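You operate a simulated robot arm through the tools that you are given. There is no shell and no other tool.

You run a simulated robot arm. Do the job below in one go: nothing can be reset, and whatever is moved stays where it is left.

TASK
Put things in order on the fitting bench top. At the end: the black-lid tin stands where the green short tube stood; the blue block weight from the fitting bench top stands where the blue-rim dial stood; the blue-rim dial stands where the black-lid tin stood; the green short tube stands on top of the brown carton (marked "WIPES"); whatever was shut is shut again. Leave all else as you found it, and nothing knocked over.

It is judged by the outcome, as a careful person would: the job done as asked, and still so three seconds after it is handed in. It fails if anything else is knocked over, pushed out of place, dropped, spilled or broken. A push-on lid holds only when it is set on centred and level and pressed home; a screw cap is set on level and turned clockwise until tight.

THE ROBOT
A 7-joint arm with a two-finger gripper, fixed in place. Base frame: the origin is on the floor under the middle of its stand, x ahead of it, y to its left, z up; the work surface is at about z = 860. Readings come in mm, degrees, newtons and seconds.
With the tool pointing down near the work surface it reaches from about 340 to 720 mm from the base axis. Its first joint turns from -66.0 to 66.0 degrees. Payload 2.45 kg.
The tool frame sits at the grasp point between the pads (the TCP): z along the fingers, y along the line on which they close. The tips reach 26 mm beyond it. The gripper opens to 96 mm; its body begins 69 mm behind the TCP.
Orientation is that of the tool frame in the base frame, as a unit quaternion [w, x, y, z]. With the fingers straight down and closing along the base's y, the tool's x points along the base's -x, its y along +y and its z along -z.

THE INTERFACE
- The arm moves only by the tool step_arm. Its argument "motion" is one flat list of numbers, 7 for each row, row after row: the shift along the tool's x, y, z in units of 100 mm (1.0 is 100 mm), then the turn, a rotation vector about the tool's x, y, z in units of 180 degrees (1.0 is 180 degrees), then the opening, from 0 (shut) to 1 (fully open). In form: [x, y, z, wx, wy, wz, fingers, x, y, z, wx, wy, wz, fingers, ...]. A call has 1 to 20 rows; each row is the pose to reach, as a shift and turn from the pose commanded when the call began, along the tool's axes at that moment. A call with a number of a shift or a turn outside -1 to 1 is refused whole. Each row takes 0.2 s and may step no farther than 50 mm and 8.6 degrees from the row before; otherwise, or with a gripper value out of range, the whole call is refused. Where a pose cannot be reached the arm comes as near as it can. A force on the tool above 40 N (or 10 N above the force at the start of the call, whichever is more), or a blocked arm, ends the call early, and 0.2 s more pass. The fingers move at their own pace (about 50 mm/s each) and stop on an object; they squeeze with about 24 N. The grip force told is the motor's: it shows also when the fingers shut on nothing. Time passes only in rows, and 0.2 s behind the last, so rows that repeat a pose let the fingers close. It gives the time, the measured TCP pose, the force on the tool (base axes), the opening and the grip force at its end, in the units of the frame above (readings bear some noise), with the torque about the TCP (base axes, N m) and any sound that the robot's microphone picked up.
- Cameras (640 x 400 px; columns grow to the right, rows downward): "scene" is fixed at [189.8, -416.7, 1430.9]; the picture's right is [0.45, -0.90, 0.00], its down [-0.52, -0.26, -0.81] and it looks along [0.73, 0.36, -0.58] (base axes); focal length 334 px, centre (320, 200). "wrist" rides on the gripper at [82, 3, -98] in the tool frame; the picture's right is [-0.04, 1.00, 0.00], its down [-0.73, -0.03, -0.68] and it looks along [-0.68, -0.03, 0.73] (tool axes); focal length 256 px, centre (320, 200). There is no depth. A picture from a camera that has moved, and an enlarged one, comes with that camera's place and axes in the base frame and with its lens. The place of the scene camera against the robot may be out by one fixed shift of up to 12 mm in any direction.
- grab_frame(camera): a new picture of that camera. No time passes.
- inspect(camera, box): a new picture of the part [left, top, right, bottom] of that camera's present view, enlarged. No time passes.
- job_done(): hands the job in; it is judged then, once.

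Nothing tells you positions but the pictures and the camera data. Unless the task says otherwise, let go and move clear before handing in.

The tools are called after "Request:" as a command line: name --argument value ..., lists and objects as JSON in quotes. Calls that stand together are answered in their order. step_arm: Moves the arm, as the interface text tells. Its arguments: {"type":"object","properties":{"motion":{"type":"array"}},"required":["motion"]} The other tools are called the same way: grab_frame (camera) takes a picture; inspect (camera, box) takes an enlarged picture of a part of a camera's view; job_done () hands the job in.

At the start:

```text
time_s: 0.0
ee_pos: [364.9, -247.1, 1233.3]
tcp_rot: [0.0, 0.001, 1.0, -0.001]
ft_force: [0.3, -0.2, -0.8]
torque: [0.04, -0.02, -0.01]
grip_width: 96.0
gripper_force: 0.0
```

scene: 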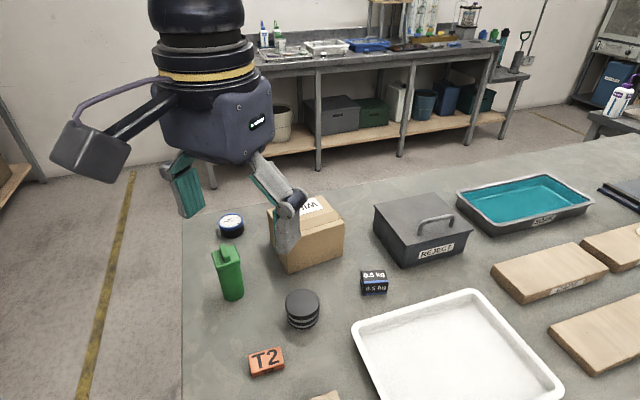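
wrist: 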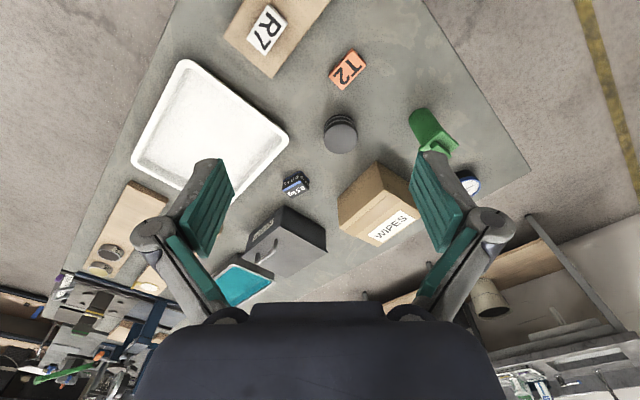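

I see a bench with a blue-rim dial, a green tube, a black-lid tin, a blue block weight, a WIPES carton, a REJECT box and trays. I'll look closer before planning.

Request:
inspect --camera "scene" --box '[180, 180, 420, 330]'

Request:
inspect --camera "scene" --box '[360, 160, 640, 335]'

Request:
inspect --camera "wrist" --box '[240, 40, 560, 240]'

Request:
inspect --camera "scene" --box '[200, 250, 440, 400]'

```text
2.67 times, centred on (300, 255) of scene
camera zoom: at [189.8, -416.7, 1430.9], right [0.45, -0.9, 0.0], down [-0.52, -0.26, -0.81], along [0.73, 0.36, -0.58], focal length 889 px, centre (373, 53)
```

zoom: 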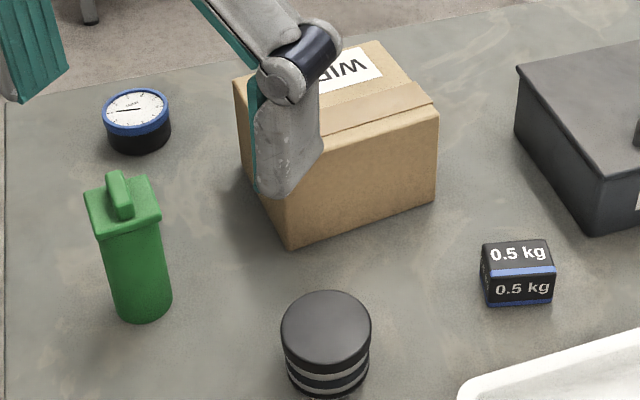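

```text
2.29 times, centred on (500, 248) of scene
camera zoom: at [189.8, -416.7, 1430.9], right [0.45, -0.9, 0.0], down [-0.52, -0.26, -0.81], along [0.73, 0.36, -0.58], focal length 762 px, centre (-91, 91)
```

zoom: 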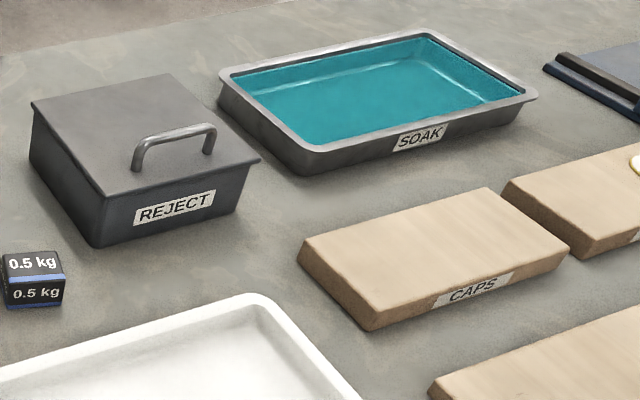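

```text
2.00 times, centred on (400, 140) of wrist
camera zoom: at [284.3, -245.4, 1330.4], right [0.04, 1.0, 0.0], down [0.73, -0.03, 0.68], along [0.68, -0.03, -0.73], focal length 512 px, centre (160, 320)
```

zoom: 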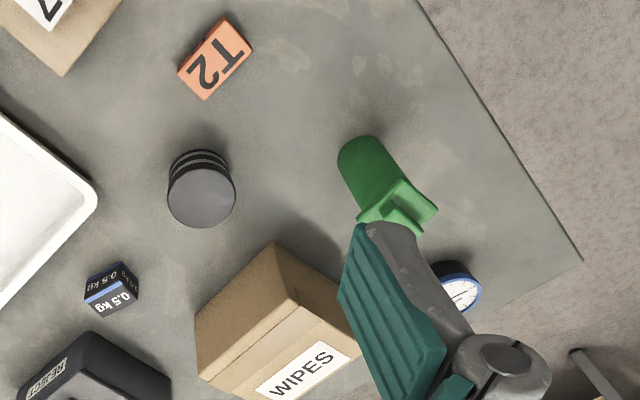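

```text
2.67 times, centred on (320, 325) of scene
camera zoom: at [189.8, -416.7, 1430.9], right [0.45, -0.9, 0.0], down [-0.52, -0.26, -0.81], along [0.73, 0.36, -0.58], focal length 889 px, centre (320, -133)
```

zoom: 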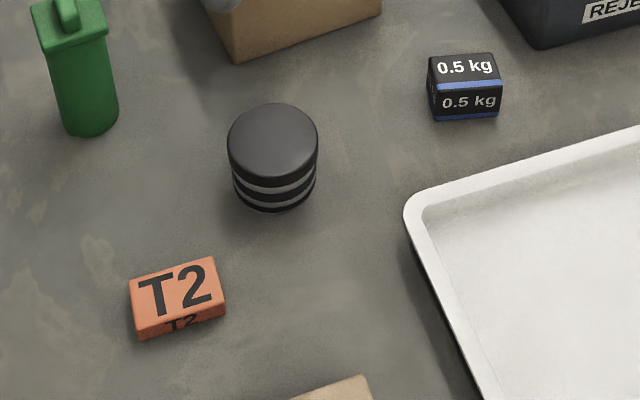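

I see the main items: the tin around (512,-219), tube near (507,-58), dial near (665,75) and weight near (660,-315), all rough. Next I move the wrist camera in for better views.

Request:
step_arm --motion '[0, 0.33, 0.33, 0, 0, 0, 1, 0, 0.66, 0.66, 0, 0, 0, 1, 0, 1.0, 1.0, 0, 0, 0, 1]'

Request:
grab_frame --camera "wrist"

Request:
grab_frame --camera "scene"

```text
time_s: 0.8
ee_pos: [361.9, -146.6, 1128.9]
tcp_rot: [0.001, 0.0, 1.0, 0.0]
ft_force: [0.1, 0.3, 0.0]
torque: [-0.01, -0.03, -0.02]
grip_width: 96.0
gripper_force: 0.0
```

```text
taken
camera wrist: at [280.5, -143.4, 1226.5], right [0.04, 1.0, 0.0], down [0.73, -0.03, 0.68], along [0.68, -0.03, -0.73], focal length 256 px, centre (320, 200)
```

wrist: 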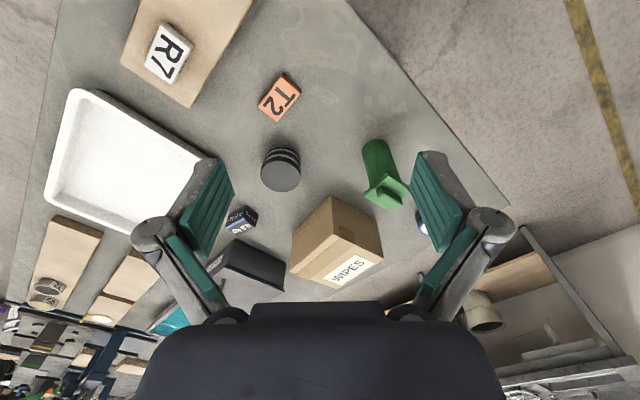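

```text
taken
```

scene: 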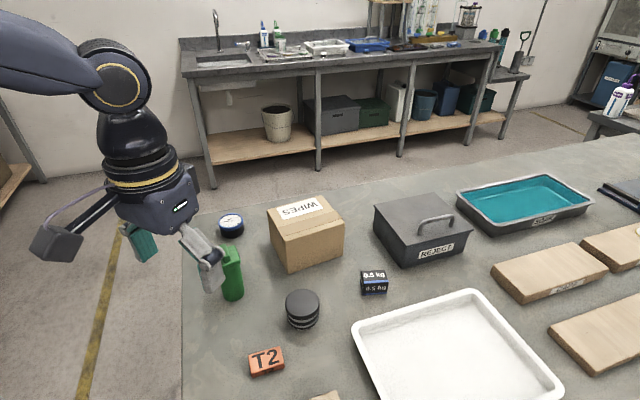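

The view is clearer now; I'll zoom in on the tube, tin and carton from both cameras.

Request:
inspect --camera "wrist" --box '[240, 120, 440, 245]'

Request:
inspect --camera "scene" --box '[200, 180, 360, 280]'

Request:
inspect --camera "scene" --box '[270, 250, 400, 331]'

Request:
inspect --camera "scene" --box '[180, 230, 310, 311]'

```text
3.20 times, centred on (340, 182) of wrist
camera zoom: at [280.5, -143.4, 1226.5], right [0.04, 1.0, 0.0], down [0.73, -0.03, 0.68], along [0.68, -0.03, -0.73], focal length 819 px, centre (256, 256)
```

zoom: 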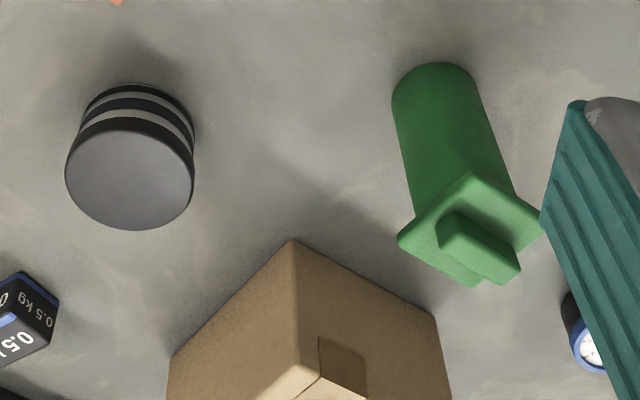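

```text
4.00 times, centred on (280, 230) of scene
camera zoom: at [189.8, -416.7, 1430.9], right [0.45, -0.9, 0.0], down [-0.52, -0.26, -0.81], along [0.73, 0.36, -0.58], focal length 1334 px, centre (480, 80)
```

zoom: 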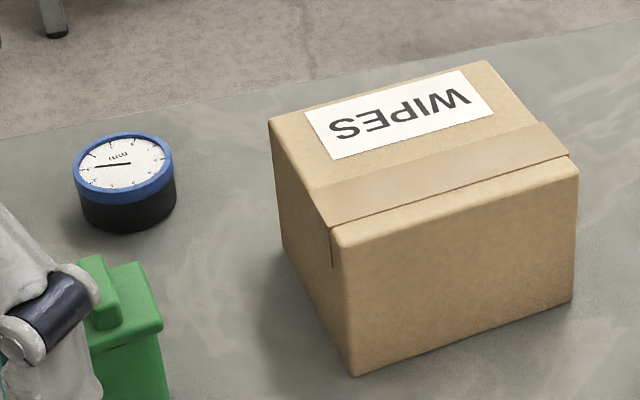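

```text
4.92 times, centred on (335, 290) of scene
camera zoom: at [189.8, -416.7, 1430.9], right [0.45, -0.9, 0.0], down [-0.52, -0.26, -0.81], along [0.73, 0.36, -0.58], focal length 1642 px, centre (246, -246)
```

zoom: 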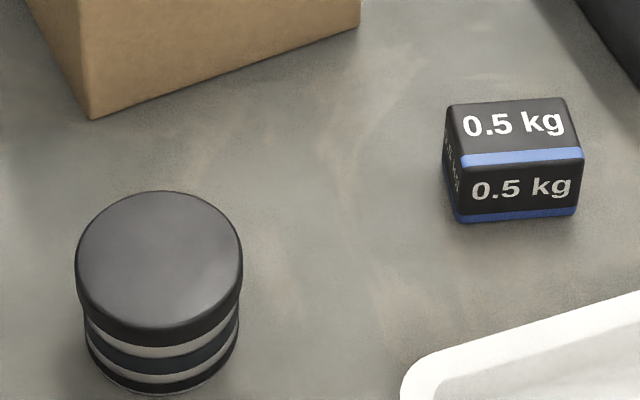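

```text
4.92 times, centred on (245, 270) of scene
camera zoom: at [189.8, -416.7, 1430.9], right [0.45, -0.9, 0.0], down [-0.52, -0.26, -0.81], along [0.73, 0.36, -0.58], focal length 1642 px, centre (689, -147)
```

zoom: 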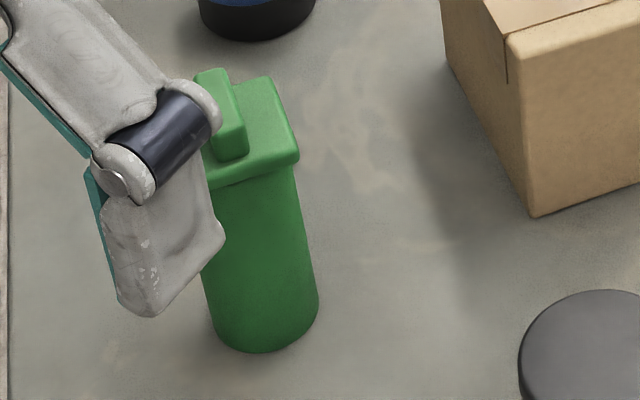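

The tube is about 43 mm across with a square flange near z 963, its base near (514,-62); the carton top centre is roughly (706,-128) at z ≈ 955. I'll move above and in front of the tube for a precise look.

Request:
step_arm --motion '[-0.12, 0.28, 0.14, 0, 0, 0, 1, -0.24, 0.57, 0.28, 0, 0, 0, 1, -0.35, 0.85, 0.43, 0, 0, 0, 1, -0.35, 0.85, 0.43, 0, 0, 0, 1]'

Request:
inspect --camera "wrist" --box '[220, 80, 420, 205]'

Request:
grab_frame --camera "wrist"

```text
time_s: 1.8
ee_pos: [397.7, -63.1, 1090.7]
tcp_rot: [-0.001, 0.0, 1.0, -0.001]
ft_force: [-0.4, 0.3, 0.2]
torque: [-0.04, 0.01, 0.01]
grip_width: 96.0
gripper_force: 0.0
```

```text
3.20 times, centred on (320, 142) of wrist
camera zoom: at [316.1, -60.7, 1186.8], right [0.04, 1.0, 0.0], down [0.73, -0.03, 0.68], along [0.68, -0.03, -0.73], focal length 819 px, centre (320, 384)
```

zoom: 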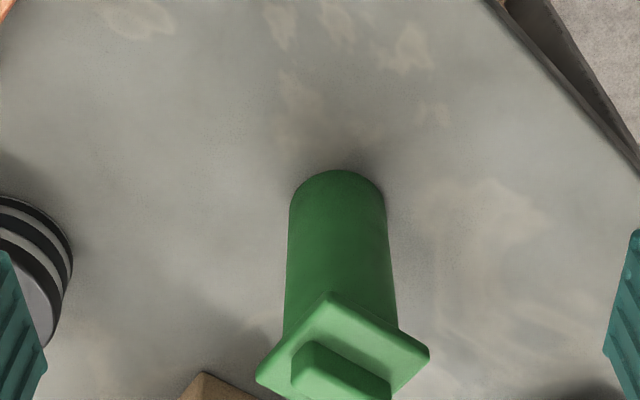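

```text
taken
camera wrist: at [316.1, -60.7, 1186.8], right [0.04, 1.0, 0.0], down [0.73, -0.03, 0.68], along [0.68, -0.03, -0.73], focal length 256 px, centre (320, 200)
```

wrist: 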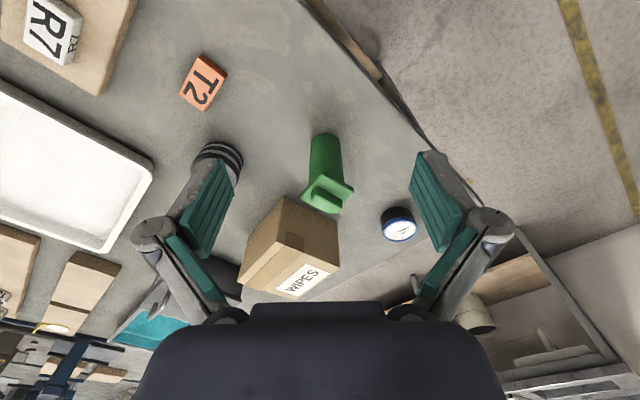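

The tube base is at about (514,-62), diameter 44 mm, flange yawed so its sides face roughly 50° and -40°. Let me measure the carton top from this view before gripping.

Request:
inspect --camera "wrist" --box '[220, 180, 420, 305]'

```text
3.20 times, centred on (320, 242) of wrist
camera zoom: at [316.1, -60.7, 1186.8], right [0.04, 1.0, 0.0], down [0.73, -0.03, 0.68], along [0.68, -0.03, -0.73], focal length 819 px, centre (320, 64)
```

zoom: 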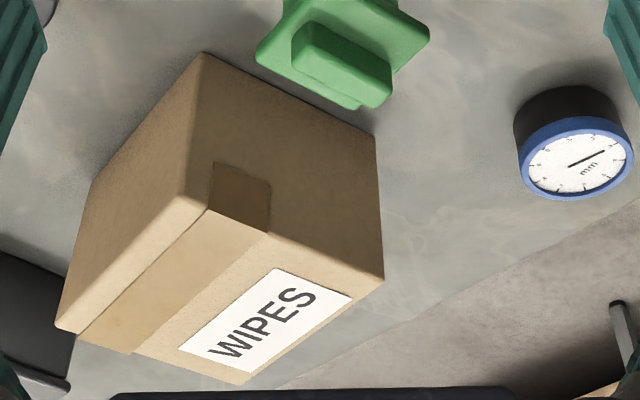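

The carton's top centre is near (697,-132) with its top at z ≈ 960, and the dial is near (670,67). Now I turn the gripper 40° to match the tube's flange and move over it.

Request:
step_arm --motion '[-0.2, 0, 0.04, 0, 0, 0.0444, 1, -0.4, 0, 0.08, 0, 0, 0.0889, 1, -0.6, 0, 0.12, 0, 0, 0.1333, 1, -0.8, 0, 0.16, 0, 0, 0.1778, 1, -1.0, 0, 0.2, 0, 0, 0.2222, 1, -1.0, 0, 0.2, 0, 0, 0.2222, 1, -1.0, 0, 0.2, 0, 0, 0.2222, 1]'

Request:
grab_frame --camera "wrist"

Request:
grab_frame --camera "scene"

```text
time_s: 3.4
ee_pos: [501.5, -62.0, 1068.6]
tcp_rot: [0.0, 0.343, 0.939, 0.0]
ft_force: [-0.3, 0.1, -0.9]
torque: [0.0, 0.01, -0.03]
grip_width: 96.0
gripper_force: 0.0
```

```text
taken
camera wrist: at [441.2, -8.5, 1166.3], right [0.67, 0.74, 0.0], down [0.54, -0.49, 0.68], along [0.5, -0.46, -0.73], focal length 256 px, centre (320, 200)
```

wrist: 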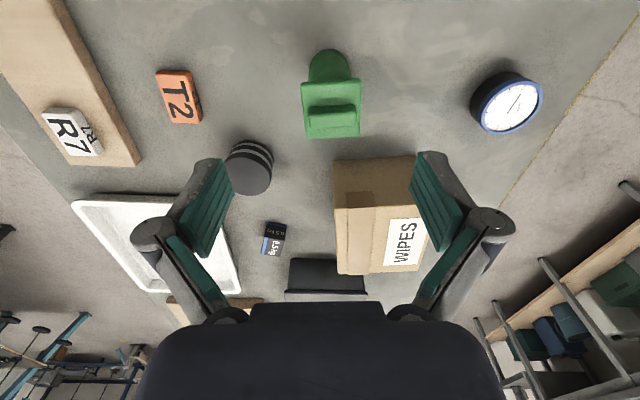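

```text
taken
```

scene: 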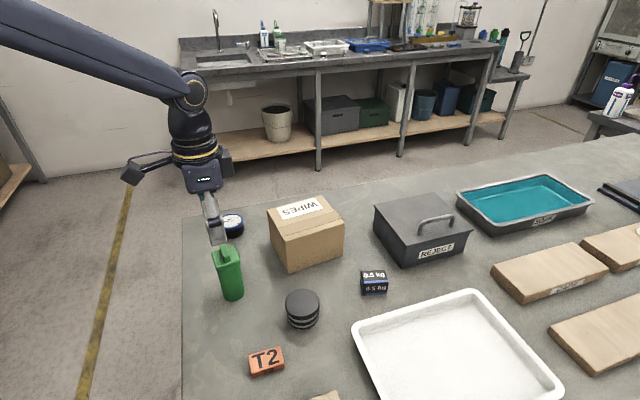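

The flange now lines up with the gripper. I'll zoom in to fine-tune the position.

Request:
inspect --camera "wrist" --box '[250, 40, 410, 140]'

```text
4.00 times, centred on (330, 90) of wrist
camera zoom: at [441.2, -8.5, 1166.3], right [0.67, 0.74, 0.0], down [0.54, -0.49, 0.68], along [0.5, -0.46, -0.73], focal length 1024 px, centre (280, 640)
```

zoom: 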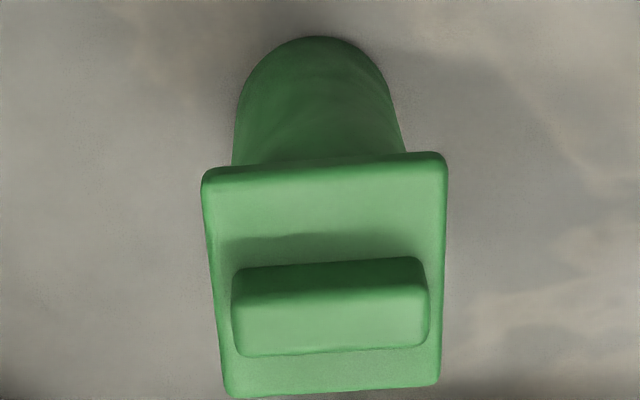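

The tube centre is confirmed at (514,-62.5) with the flange at about 52°. I'll centre over it, trim the yaw by 2.4° and start down.

Request:
step_arm --motion '[-0.11, 0.086, 0, 0, 0, -0.0133, 1, -0.11, 0.086, 0.3, 0, 0, -0.0133, 1, -0.11, 0.086, 0.6, 0, 0, -0.0133, 1, -0.11, 0.086, 0.85, 0, 0, -0.0133, 1, -0.11, 0.086, 1.0, 0, 0, -0.0133, 1, -0.11, 0.086, 1.0, 0, 0, -0.0133, 1]'

Request:
grab_frame --camera "wrist"

Request:
inspect --camera "scene" --box '[160, 160, 320, 310]'

```text
time_s: 4.8
ee_pos: [513.5, -61.5, 970.9]
tcp_rot: [0.0, 0.323, 0.947, 0.001]
ft_force: [0.3, 0.2, 0.0]
torque: [0.01, 0.0, -0.01]
grip_width: 95.8
gripper_force: 0.0
```

```text
taken
camera wrist: at [451.1, -10.9, 1068.3], right [0.64, 0.77, 0.0], down [0.56, -0.47, 0.68], along [0.52, -0.44, -0.73], focal length 256 px, centre (320, 200)
```

wrist: 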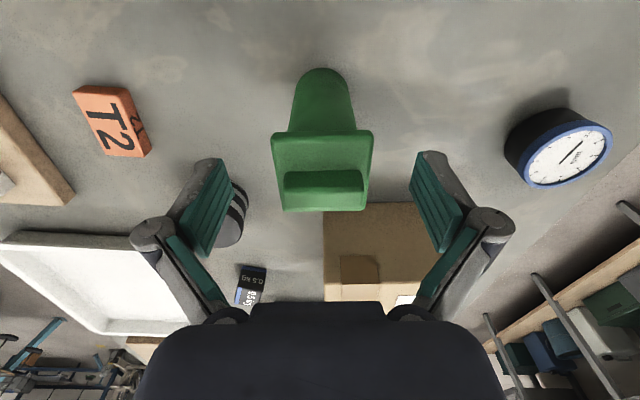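

```text
2.67 times, centred on (240, 235) of scene
camera zoom: at [189.8, -416.7, 1430.9], right [0.45, -0.9, 0.0], down [-0.52, -0.26, -0.81], along [0.73, 0.36, -0.58], focal length 889 px, centre (533, 107)
```

zoom: 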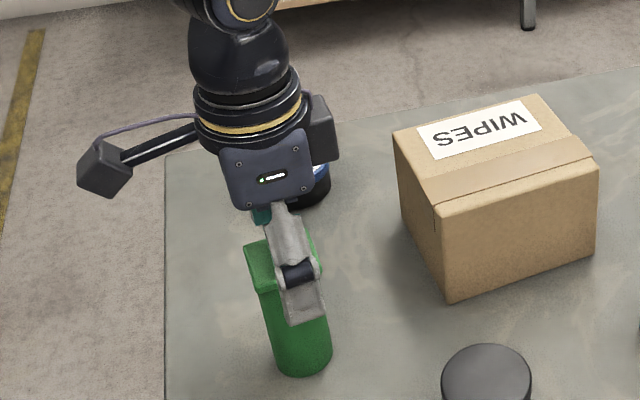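

The tube is centred between the fingers. I'll descend to z ≈ 920 and close on the body below the flange.

Request:
step_arm --motion '[0, 0, 0.2, 0, 0, 0, 1, 0, 0, 0.4, 0, 0, 0, 1, 0, 0, 0.51, 0, 0, 0, 1, 0, 0, 0.51, 0, 0, 0, 1]'

Request:
inspect --camera "scene" --box '[160, 180, 320, 310]'

Request:
grab_frame --camera "wrist"

```text
time_s: 5.8
ee_pos: [513.4, -61.3, 919.3]
tcp_rot: [0.001, 0.323, 0.947, -0.001]
ft_force: [0.3, 0.3, -1.1]
torque: [-0.01, 0.0, 0.03]
grip_width: 96.1
gripper_force: 0.2
```

```text
3.08 times, centred on (240, 245) of scene
camera zoom: at [189.8, -416.7, 1430.9], right [0.45, -0.9, 0.0], down [-0.52, -0.26, -0.81], along [0.73, 0.36, -0.58], focal length 1026 px, centre (566, 62)
```

zoom: 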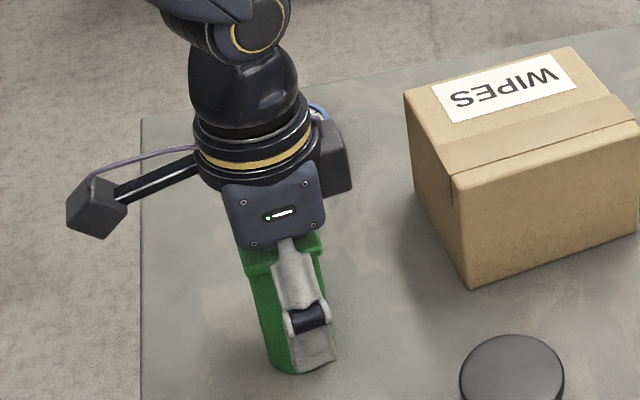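

```text
taken
camera wrist: at [450.6, -10.2, 1015.9], right [0.64, 0.77, 0.0], down [0.56, -0.47, 0.68], along [0.52, -0.44, -0.73], focal length 256 px, centre (320, 200)
```

wrist: 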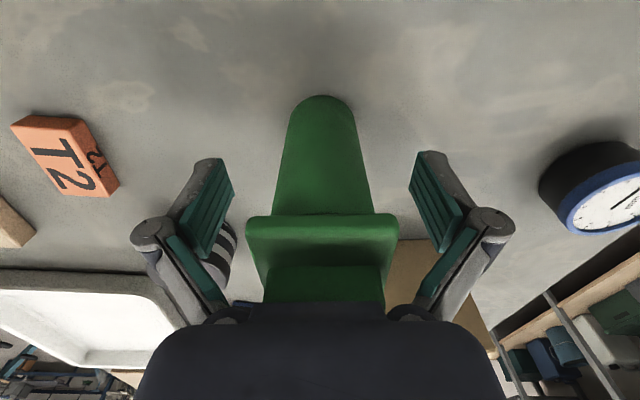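

The pads reach up to about the flange height here, so I'll rise about 22 mm to centre the flange on the pads, then close slowly.

Request:
step_arm --motion '[0, 0, -0.22, 0, 0, 0, 1, 0, 0, -0.22, 0, 0, 0, 0.7, 0, 0, -0.22, 0, 0, 0, 0.5, 0, 0, -0.22, 0, 0, 0, 0.3, 0, 0, -0.22, 0, 0, 0, 0.2, 0, 0, -0.22, 0, 0, 0, 0.2, 0, 0, -0.22, 0, 0, 0, 0.0, 0, 0, -0.22, 0, 0, 0, 0.0]'

Request:
grab_frame --camera "wrist"

Request:
inspect --camera "scene" --box '[160, 180, 320, 310]'

```text
time_s: 7.6
ee_pos: [513.4, -62.7, 941.0]
tcp_rot: [0.0, 0.322, 0.947, 0.0]
ft_force: [1.8, 2.5, 5.8]
torque: [0.07, -0.02, 0.0]
grip_width: 43.3
gripper_force: 23.4
```

```text
taken
camera wrist: at [451.6, -10.7, 1038.4], right [0.64, 0.77, 0.0], down [0.56, -0.47, 0.68], along [0.52, -0.44, -0.73], focal length 256 px, centre (320, 200)
```

wrist: 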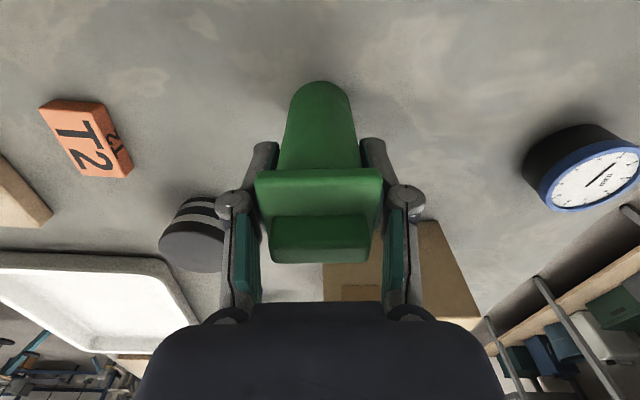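

```text
3.08 times, centred on (240, 245) of scene
camera zoom: at [189.7, -416.6, 1430.9], right [0.45, -0.9, 0.0], down [-0.52, -0.26, -0.81], along [0.73, 0.36, -0.58], focal length 1026 px, centre (566, 62)
```

zoom: 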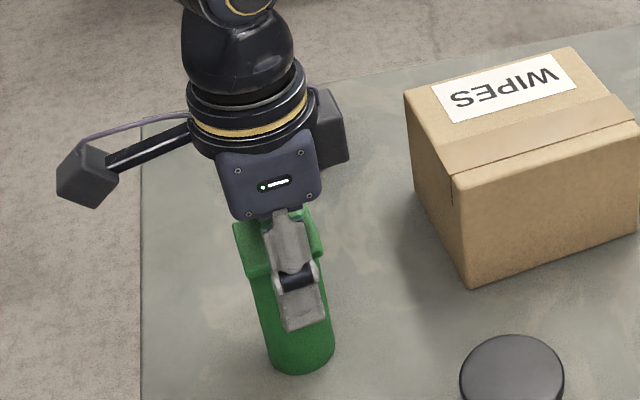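

The grip is firm at 43 mm. I'll lift straight up, slowly, and check the tube comes along upright.

Request:
step_arm --motion '[0, 0, -0.05, 0, 0, 0, 0, 0, 0, -0.15, 0, 0, 0, 0, 0, 0, -0.35, 0, 0, 0, 0, 0, 0, -0.55, 0, 0, 0, 0, 0, 0, -0.75, 0, 0, 0, 0, 0, 0, -0.9, 0, 0, 0, 0, 0, 0, -1.0, 0, 0, 0, 0, 0, 0, -1.0, 0, 0, 0, 0]'

Request:
grab_frame --camera "scene"

Request:
grab_frame --camera "wrist"

```text
time_s: 9.4
ee_pos: [514.9, -63.7, 1041.5]
tcp_rot: [0.0, 0.322, 0.947, -0.001]
ft_force: [0.3, -0.2, -2.9]
torque: [0.02, 0.02, -0.02]
grip_width: 43.4
gripper_force: 24.4
```

```text
taken
```

scene: 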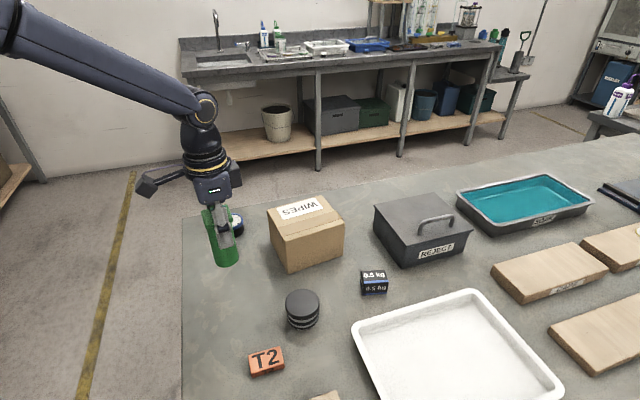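

```text
taken
camera wrist: at [452.2, -11.3, 1138.6], right [0.64, 0.77, 0.0], down [0.56, -0.47, 0.68], along [0.52, -0.44, -0.73], focal length 256 px, centre (320, 200)
```

wrist: 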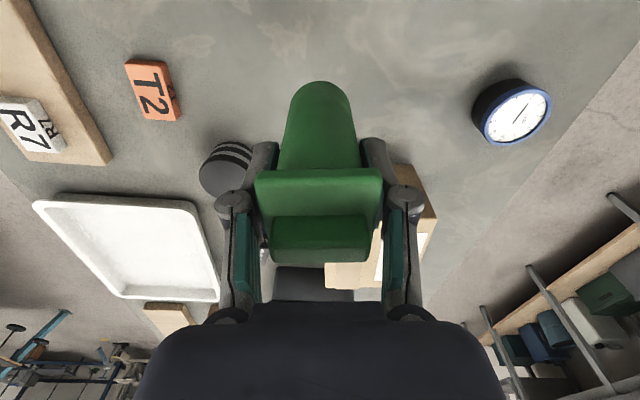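

The tube hangs steady and upright. I'll raise it 40 mm more and carry it halfway to the carton.

Request:
step_arm --motion '[0, 0, -0.2, 0, 0, 0, 0, 0, 0, -0.4, 0, 0, 0, 0, -0.15, 0.045, -0.4, 0, 0, 0, 0, -0.35, 0.105, -0.4, 0, 0, 0, 0, -0.55, 0.166, -0.4, 0, 0, 0, 0, -0.75, 0.227, -0.4, 0, 0, 0, 0, -0.9, 0.272, -0.4, 0, 0, 0, 0, -0.937, 0.283, -0.4, 0, 0, 0, 0, -0.937, 0.283, -0.4, 0, 0, 0, 0]'

Request:
grab_frame --camera "wrist"

Request:
grab_frame --camera "scene"

```text
time_s: 11.4
ee_pos: [606.0, -98.0, 1080.0]
tcp_rot: [0.0, 0.322, 0.947, 0.0]
ft_force: [0.6, -0.2, -2.9]
torque: [-0.02, 0.01, 0.0]
grip_width: 43.2
gripper_force: 24.0
```

```text
taken
camera wrist: at [543.8, -46.5, 1178.2], right [0.64, 0.77, 0.0], down [0.56, -0.47, 0.68], along [0.52, -0.44, -0.73], focal length 256 px, centre (320, 200)
```

wrist: 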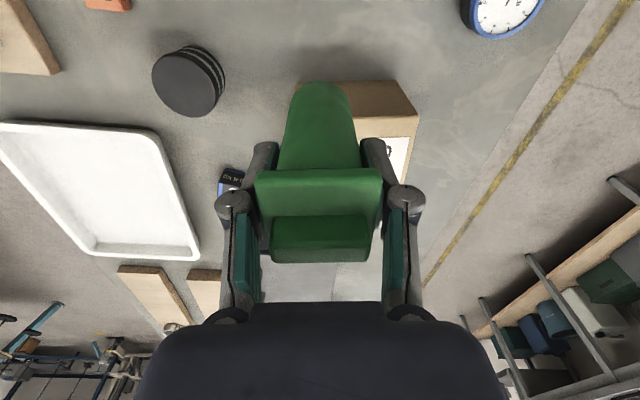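

```text
taken
```

scene: 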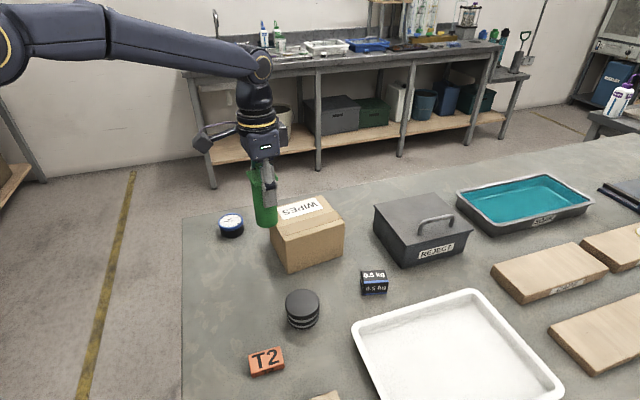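

Going well; the tube's bottom (about z 999) clears the carton top (about 960). I'll continue over the carton's centre.

Request:
step_arm --motion '[-0.15, 0.045, 0, 0, 0, 0, 0, -0.35, 0.105, 0, 0, 0, 0, 0, -0.55, 0.166, 0, 0, 0, 0, 0, -0.75, 0.227, 0, 0, 0, 0, 0, -0.9, 0.272, 0, 0, 0, 0, 0, -0.937, 0.283, 0, 0, 0, 0, 0, -0.937, 0.283, 0, 0, 0, 0, 0]'

Request:
grab_frame --camera "wrist"

Request:
inspect --camera "scene" --box '[200, 130, 400, 290]'

```text
time_s: 13.0
ee_pos: [694.3, -134.0, 1079.3]
tcp_rot: [0.0, 0.322, 0.947, 0.0]
ft_force: [0.2, -0.4, -3.0]
torque: [-0.02, -0.02, 0.01]
grip_width: 43.5
gripper_force: 24.0
out of reach, approached as far as the arm can: row 6, 7
```

```text
taken
camera wrist: at [632.3, -81.1, 1176.5], right [0.64, 0.77, 0.0], down [0.56, -0.47, 0.68], along [0.52, -0.44, -0.73], focal length 256 px, centre (320, 200)
```

wrist: 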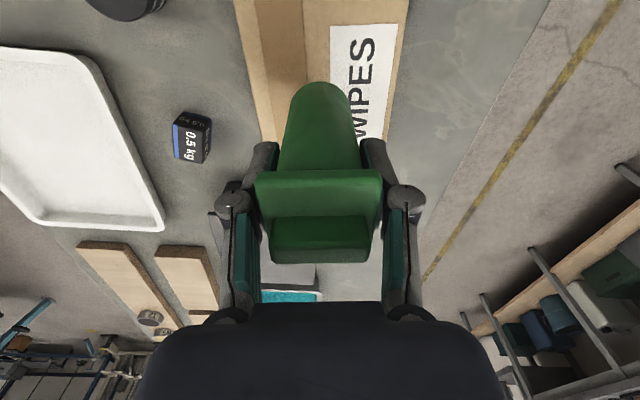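

```text
2.50 times, centred on (300, 210) of scene
camera zoom: at [189.9, -416.7, 1430.9], right [0.45, -0.9, 0.0], down [-0.52, -0.26, -0.81], along [0.73, 0.36, -0.58], focal length 834 px, centre (370, 175)
```

zoom: 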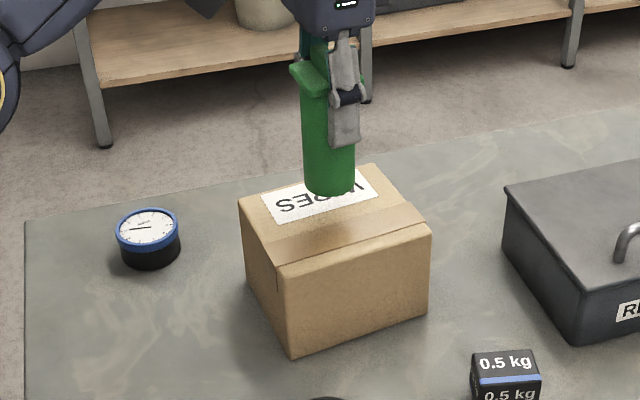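

The tube is over the carton's middle at about (695,-133), right at the reach limit. I'll back off a few millimetres and lower toward the top in small steps.

Request:
step_arm --motion '[0.027, -0.013, 0.1, 0, 0, 0, 0, 0.027, -0.013, 0.2, 0, 0, 0, 0, 0.027, -0.013, 0.28, 0, 0, 0, 0, 0.027, -0.013, 0.32, 0, 0, 0, 0, 0.027, -0.013, 0.32, 0, 0, 0, 0]'

Request:
inspect --camera "scene" --box '[240, 150, 360, 270]'

Request:
grab_frame --camera "wrist"

```text
time_s: 14.2
ee_pos: [692.3, -132.0, 1048.2]
tcp_rot: [0.0, 0.323, 0.947, -0.001]
ft_force: [0.4, -0.2, -3.4]
torque: [0.01, -0.05, -0.01]
grip_width: 43.7
gripper_force: 24.2
```

```text
3.33 times, centred on (300, 210) of scene
camera zoom: at [189.9, -416.7, 1430.9], right [0.45, -0.9, 0.0], down [-0.52, -0.26, -0.81], along [0.73, 0.36, -0.58], focal length 1112 px, centre (387, 167)
```

zoom: 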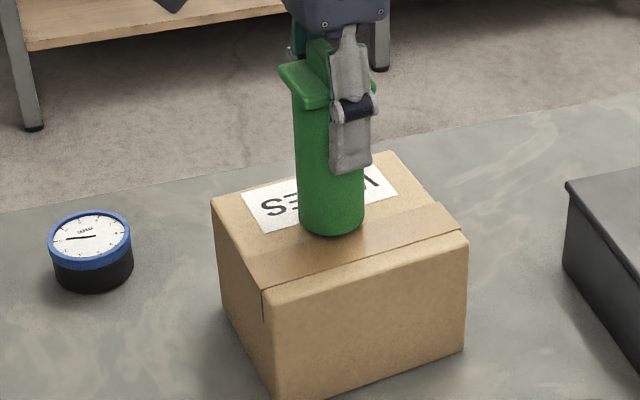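

```text
taken
camera wrist: at [629.5, -80.4, 1145.9], right [0.64, 0.77, 0.0], down [0.56, -0.47, 0.68], along [0.52, -0.44, -0.73], focal length 256 px, centre (320, 200)
```

wrist: 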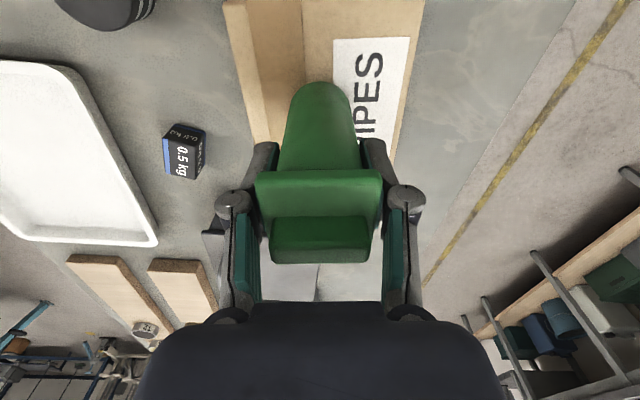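

It looks well centred over the carton top. I'll lower in 2 mm steps to contact.

Request:
step_arm --motion '[0, 0, 0.02, 0, 0, 0, 0, 0, 0, 0.04, 0, 0, 0, 0, 0, 0, 0.05, 0, 0, 0, 0, 0, 0, 0.05, 0, 0, 0, 0]'

```text
time_s: 15.2
ee_pos: [691.0, -131.5, 1043.5]
tcp_rot: [0.001, 0.323, 0.947, 0.0]
ft_force: [0.3, -0.1, -2.5]
torque: [0.01, -0.04, -0.01]
grip_width: 43.3
gripper_force: 23.9
```

Request:
step_arm --motion '[0, 0, 0.01, 0, 0, 0, 0, 0, 0, 0.02, 0, 0, 0, 0, 0, 0, 0.02, 0, 0, 0, 0]'

Request:
inspect --camera "scene" --box '[260, 180, 340, 260]'

```text
time_s: 16.0
ee_pos: [692.2, -132.1, 1041.5]
tcp_rot: [0.0, 0.322, 0.947, 0.0]
ft_force: [-0.3, -0.1, -2.4]
torque: [-0.01, -0.01, -0.02]
grip_width: 43.2
gripper_force: 23.6
```

```text
5.00 times, centred on (300, 220) of scene
camera zoom: at [189.9, -416.7, 1430.9], right [0.45, -0.9, 0.0], down [-0.52, -0.26, -0.81], along [0.73, 0.36, -0.58], focal length 1668 px, centre (420, 100)
```

zoom: 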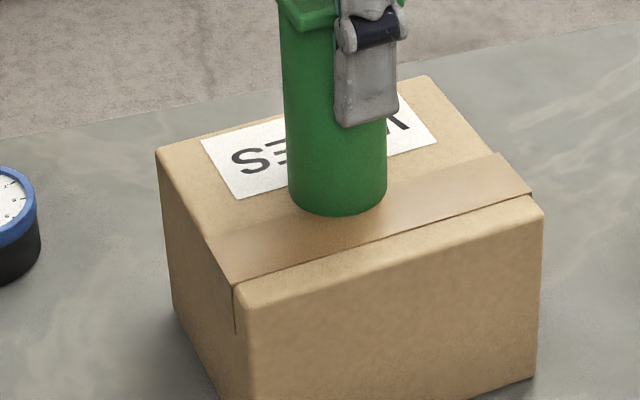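

No clear contact yet; I continue down a millimetre at a time.

Request:
step_arm --motion '[0, 0, 0.01, 0, 0, 0, 0, 0, 0, 0.02, 0, 0, 0, 0, 0, 0, 0.02, 0, 0, 0, 0]'

```text
time_s: 16.8
ee_pos: [692.2, -132.4, 1041.6]
tcp_rot: [0.002, 0.323, 0.946, 0.0]
ft_force: [-0.8, -1.7, 13.0]
torque: [-0.01, 0.24, 0.04]
grip_width: 43.3
gripper_force: 23.9
```

Contact made (about 16 N). I'll ease off a millimetre, then open the fingers.

Request:
step_arm --motion '[0, 0, -0.01, 0, 0, 0, 0, 0, 0, -0.01, 0, 0, 0, 0]'

```text
time_s: 17.4
ee_pos: [692.2, -131.5, 1040.3]
tcp_rot: [0.002, 0.323, 0.947, 0.001]
ft_force: [2.0, -2.3, 15.8]
torque: [-0.15, -0.11, 0.0]
grip_width: 43.4
gripper_force: 23.8
```

Request:
step_arm --motion '[0, 0, -0.01, 0, 0, 0, 0, 0, 0, -0.01, 0, 0, 0, 0]'

```text
time_s: 18.0
ee_pos: [691.3, -132.2, 1040.9]
tcp_rot: [0.002, 0.323, 0.947, 0.0]
ft_force: [5.0, -3.5, 13.4]
torque: [-0.25, -0.44, 0.0]
grip_width: 43.2
gripper_force: 23.8
```

Request:
step_arm --motion '[0, 0, 0, 0, 0, 0, 0.5, 0, 0, 0, 0, 0, 0, 0.6, 0, 0, 0, 0, 0, 0, 0.8, 0, 0, 0, 0, 0, 0, 0.95, 0, 0, 0, 0, 0, 0, 0.95]'

Request:
inspect --camera "scene" --box '[240, 150, 360, 270]'

Request:
grab_frame --camera "wrist"

```text
time_s: 19.2
ee_pos: [691.6, -132.8, 1041.3]
tcp_rot: [0.0, 0.322, 0.947, 0.0]
ft_force: [-0.5, 0.2, -0.2]
torque: [0.0, 0.0, 0.02]
grip_width: 91.5
gripper_force: 0.1
```

```text
3.33 times, centred on (300, 210) of scene
camera zoom: at [189.8, -416.7, 1430.9], right [0.45, -0.9, 0.0], down [-0.52, -0.26, -0.81], along [0.73, 0.36, -0.58], focal length 1112 px, centre (387, 167)
```

zoom: 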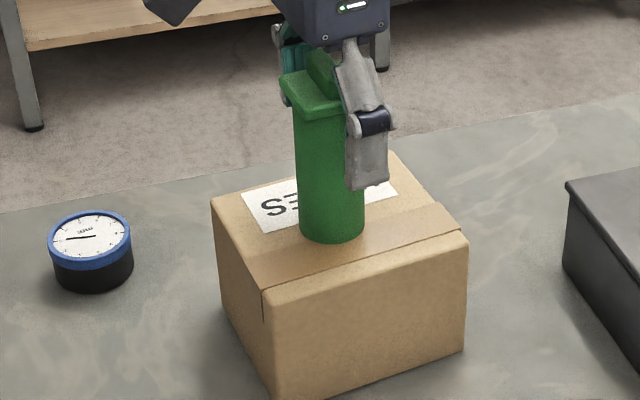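

```text
taken
camera wrist: at [629.4, -80.4, 1137.9], right [0.64, 0.77, 0.0], down [0.56, -0.47, 0.68], along [0.52, -0.44, -0.73], focal length 256 px, centre (320, 200)
```

wrist: 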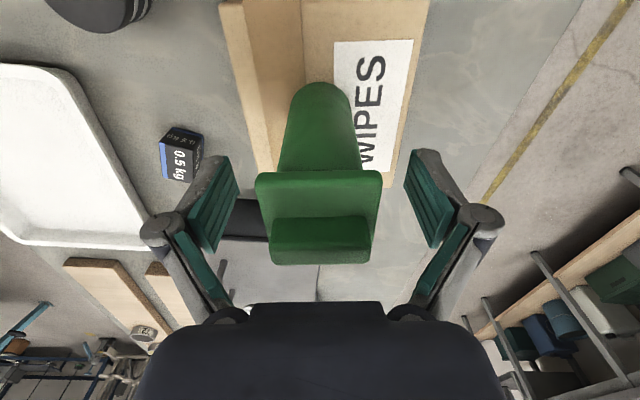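

The tube stands firmly on the carton. I'll rise straight up clear of it, then move back.

Request:
step_arm --motion '[0, 0, -0.15, 0, 0, 0, 0.95, 0, 0, -0.4, 0, 0, 0, 0.95, 0, 0, -0.7, 0, 0, 0, 0.95, 0, 0, -1.0, 0, 0, 0, 0.95, 0, 0, -1.0, 0, 0, 0, 0.95]'

Request:
grab_frame --camera "wrist"

Request:
grab_frame --camera "scene"

```text
time_s: 20.4
ee_pos: [677.1, -126.0, 1135.2]
tcp_rot: [0.0, 0.322, 0.947, 0.0]
ft_force: [0.0, 0.4, -0.3]
torque: [0.02, 0.0, 0.01]
grip_width: 91.2
gripper_force: 0.0
out of reach, approached as far as the arm can: row 3, 4, 5
```

```text
taken
camera wrist: at [615.2, -73.8, 1233.0], right [0.64, 0.77, 0.0], down [0.56, -0.47, 0.68], along [0.52, -0.44, -0.73], focal length 256 px, centre (320, 200)
```

wrist: 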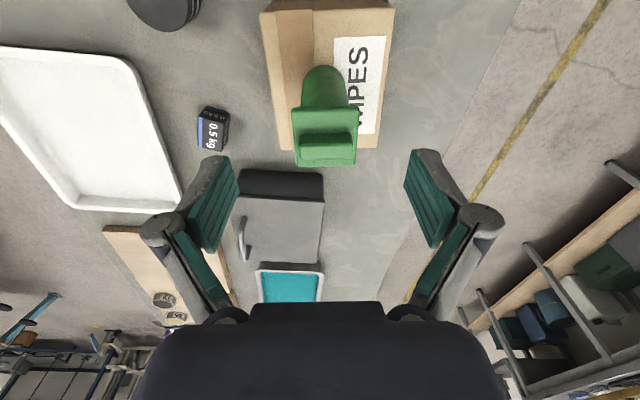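

```text
taken
```

scene: 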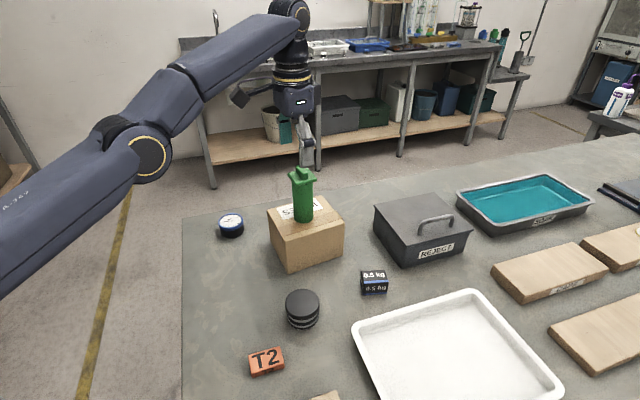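

The tube stands upright on the carton. Now I back away from the carton and turn the gripper back to zero yaw, heading to look at the tin.

Request:
step_arm --motion '[0.18, -0.19, 0, 0, 0, -0.0418, 0.95, 0.36, -0.38, 0, 0, 0, -0.0836, 0.95, 0.54, -0.57, 0, 0, 0, -0.1253, 0.95, 0.73, -0.76, 0, 0, 0, -0.1671, 0.95, 0.91, -0.95, 0, 0, 0, -0.2089, 0.95, 0.91, -0.95, 0, 0, 0, -0.2089, 0.95]'

```text
time_s: 21.8
ee_pos: [648.0, -179.4, 1171.0]
tcp_rot: [0.0, -0.001, 1.0, 0.0]
ft_force: [-0.2, -0.7, 1.2]
torque: [0.02, 0.02, 0.02]
grip_width: 91.1
gripper_force: 0.1
out of reach, approached as far as the arm can: row 1, 2, 3, 4, 5, 6
```

The arm moved oddly — it seems stretched straight at its reach limit. Let me look before moving again.

Request:
grab_frame --camera "scene"

Request:
grab_frame --camera "wrist"

```text
taken
```

scene: 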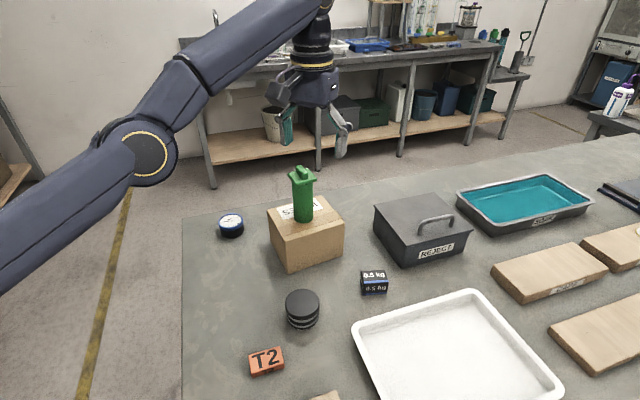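

```text
taken
camera wrist: at [565.8, -176.7, 1268.3], right [0.04, 1.0, 0.0], down [0.73, -0.03, 0.68], along [0.68, -0.03, -0.73], focal length 256 px, centre (320, 200)
```

wrist: 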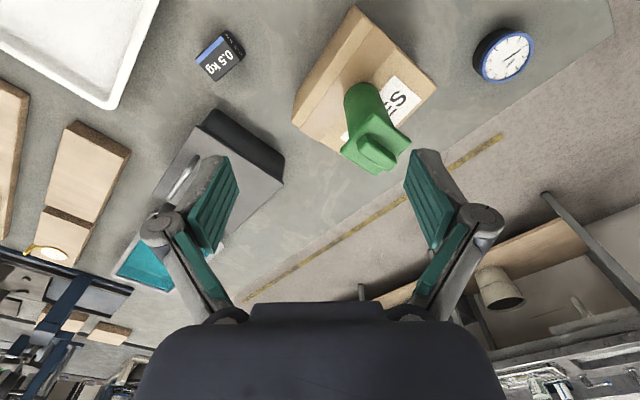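

The arm is clear of everything. I'll hold the commanded pose for a few rows to see whether it converges inward.

Request:
step_arm --motion '[0, 0, 0, 0, 0, 0, 0.95, 0, 0, 0, 0, 0, 0, 0.95, 0, 0, 0, 0, 0, 0, 0.95]'

```text
time_s: 22.6
ee_pos: [646.2, -179.5, 1172.1]
tcp_rot: [0.0, 0.001, 1.0, 0.0]
ft_force: [0.5, -0.2, 0.6]
torque: [0.0, 0.01, 0.0]
grip_width: 91.1
gripper_force: 0.1
```

The commanded pose has been reset to where the arm is. I'll try small inward steps.

Request:
step_arm --motion '[0.05, 0, 0, 0, 0, 0, 0.95, 0.1, 0, 0, 0, 0, 0, 0.95, 0.2, 0, 0, 0, 0, 0, 0.95, 0.3, 0, 0, 0, 0, 0, 0.95]'

```text
time_s: 23.6
ee_pos: [646.8, -178.6, 1169.3]
tcp_rot: [0.0, 0.0, 1.0, 0.0]
ft_force: [0.0, 0.0, 0.6]
torque: [0.0, 0.02, -0.01]
grip_width: 91.4
gripper_force: 0.0
out of reach, approached as far as the arm can: row 1, 2, 3, 4
```

Stuck at the straight-elbow limit. A downward move should flex the elbow; I'll go down 50 mm at most, staying above the tube's top.

Request:
step_arm --motion '[0, 0, 0.1, 0, 0, 0, 0.95, 0, 0, 0.25, 0, 0, 0, 0.95, 0, 0, 0.4, 0, 0, 0, 0.95]'

```text
time_s: 24.4
ee_pos: [660.4, -180.6, 1135.4]
tcp_rot: [-0.002, 0.001, 1.0, 0.001]
ft_force: [-1.0, 0.4, 1.0]
torque: [-0.04, -0.04, 0.02]
grip_width: 91.2
gripper_force: 0.0
out of reach, approached as far as the arm can: row 1, 2, 3
```

I believe the elbow got pushed past its straight point when I rose while stretched. I'll swing sideways away from the tube first, then stretch outward and go down to bring the elbow back to its normal bend.

Request:
step_arm --motion '[0.125, -0.398, 0, 0, 0, 0, 0.95, 0.272, -0.789, 0, 0, 0, 0, 0.95, 0.36, -0.998, 0, 0, 0, 0, 0.95, 0.36, -0.998, 0, 0, 0, 0, 0.95]'

Request:
grab_frame --camera "scene"

```text
time_s: 25.4
ee_pos: [619.6, -279.9, 1135.7]
tcp_rot: [0.0, 0.0, 1.0, -0.001]
ft_force: [-0.7, 0.5, 0.6]
torque: [0.02, 0.01, 0.01]
grip_width: 91.2
gripper_force: 0.1
out of reach, approached as far as the arm can: row 3, 4
```

```text
taken
```

scene: 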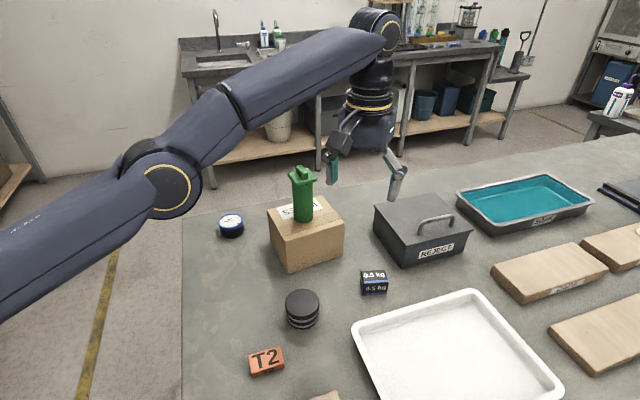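

Request:
step_arm --motion '[-0.27, -0.12, 0, 0, 0, 0, 0.95, -0.27, -0.12, 0.2, 0, 0, 0, 0.95, -0.2, -0.09, 0.5, 0, 0, 0, 0.95, -0.1, -0.05, 0.8, 0, 0, 0, 0.95, 0, 0, 1.0, 0, 0, 0, 0.95, 0, 0, 1.0, 0, 0, 0, 0.95]'

```text
time_s: 26.8
ee_pos: [642.1, -296.0, 1036.3]
tcp_rot: [-0.001, -0.001, 1.0, 0.0]
ft_force: [-0.3, -0.4, -0.6]
torque: [0.04, 0.02, 0.03]
grip_width: 91.3
gripper_force: 0.1
out of reach, approached as far as the arm can: row 1, 2, 3, 4, 5, 6
```

Still on the wrong side. I'll stretch fully outward here (clear of everything at this height) and read where the true limit is.

Request:
step_arm --motion '[-0.4, -0.18, 0, 0, 0, 0, 0.95, -0.6, -0.28, 0, 0, 0, 0, 0.95, -0.6, -0.28, 0, 0, 0, 0, 0.95, -0.6, -0.28, 0, 0, 0, 0, 0.95]'

Request:
grab_frame --camera "scene"

```text
time_s: 27.8
ee_pos: [647.0, -294.3, 1025.5]
tcp_rot: [-0.001, 0.0, 1.0, 0.0]
ft_force: [0.0, -0.9, 1.1]
torque: [0.01, 0.0, -0.01]
grip_width: 91.3
gripper_force: 0.0
out of reach, approached as far as the arm can: row 1, 2, 3, 4
```

```text
taken
```

scene: 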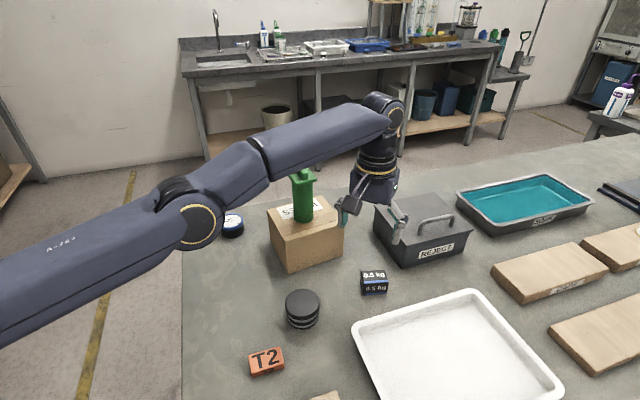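

It's pinned at the straight-arm limit. I'll follow the limit surface downward in small steps (staying above the weight), which should bend the elbow the right way.

Request:
step_arm --motion '[-0.03, -0.01, 0.15, 0, 0, 0, 0.95, -0.05, -0.02, 0.3, 0, 0, 0, 0.95, -0.07, -0.03, 0.45, 0, 0, 0, 0.95, -0.08, -0.04, 0.6, 0, 0, 0, 0.95, -0.08, -0.04, 0.7, 0, 0, 0, 0.95]'

Request:
grab_frame --camera "scene"

Request:
grab_frame --camera "wrist"

```text
time_s: 29.0
ee_pos: [657.5, -293.2, 959.5]
tcp_rot: [0.0, 0.0, 1.0, 0.0]
ft_force: [0.0, 0.0, 0.1]
torque: [0.05, -0.02, 0.03]
grip_width: 91.2
gripper_force: 0.1
out of reach, approached as far as the arm can: row 4
```

```text
taken
```

scene: 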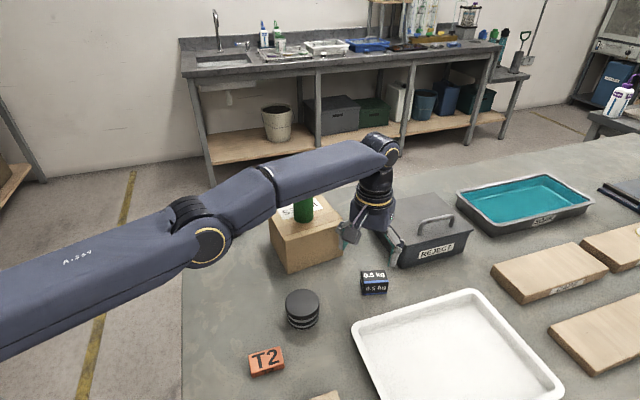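

```text
taken
camera wrist: at [576.0, -290.2, 1056.9], right [0.04, 1.0, 0.0], down [0.73, -0.03, 0.68], along [0.68, -0.03, -0.73], focal length 256 px, centre (320, 200)
```

wrist: 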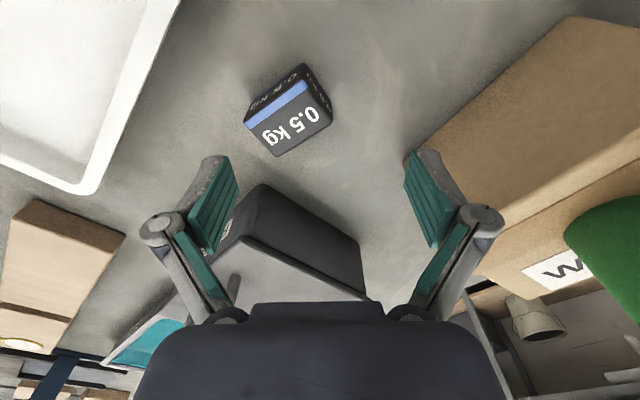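

The elbow now bends the right way (row 5 was reached). I'll try easing inward.

Request:
step_arm --motion '[0.05, 0.02, 0, 0, 0, 0, 0.95, 0.1, 0.04, 0, 0, 0, 0, 0.95, 0.2, 0.08, 0, 0, 0, 0, 0.95, 0.3, 0.12, 0, 0, 0, 0, 0.95]'

```text
time_s: 30.0
ee_pos: [628.3, -280.2, 959.7]
tcp_rot: [0.0, -0.001, 1.0, -0.001]
ft_force: [0.0, 0.0, -0.5]
torque: [0.0, 0.01, -0.02]
grip_width: 91.6
gripper_force: 0.0
```

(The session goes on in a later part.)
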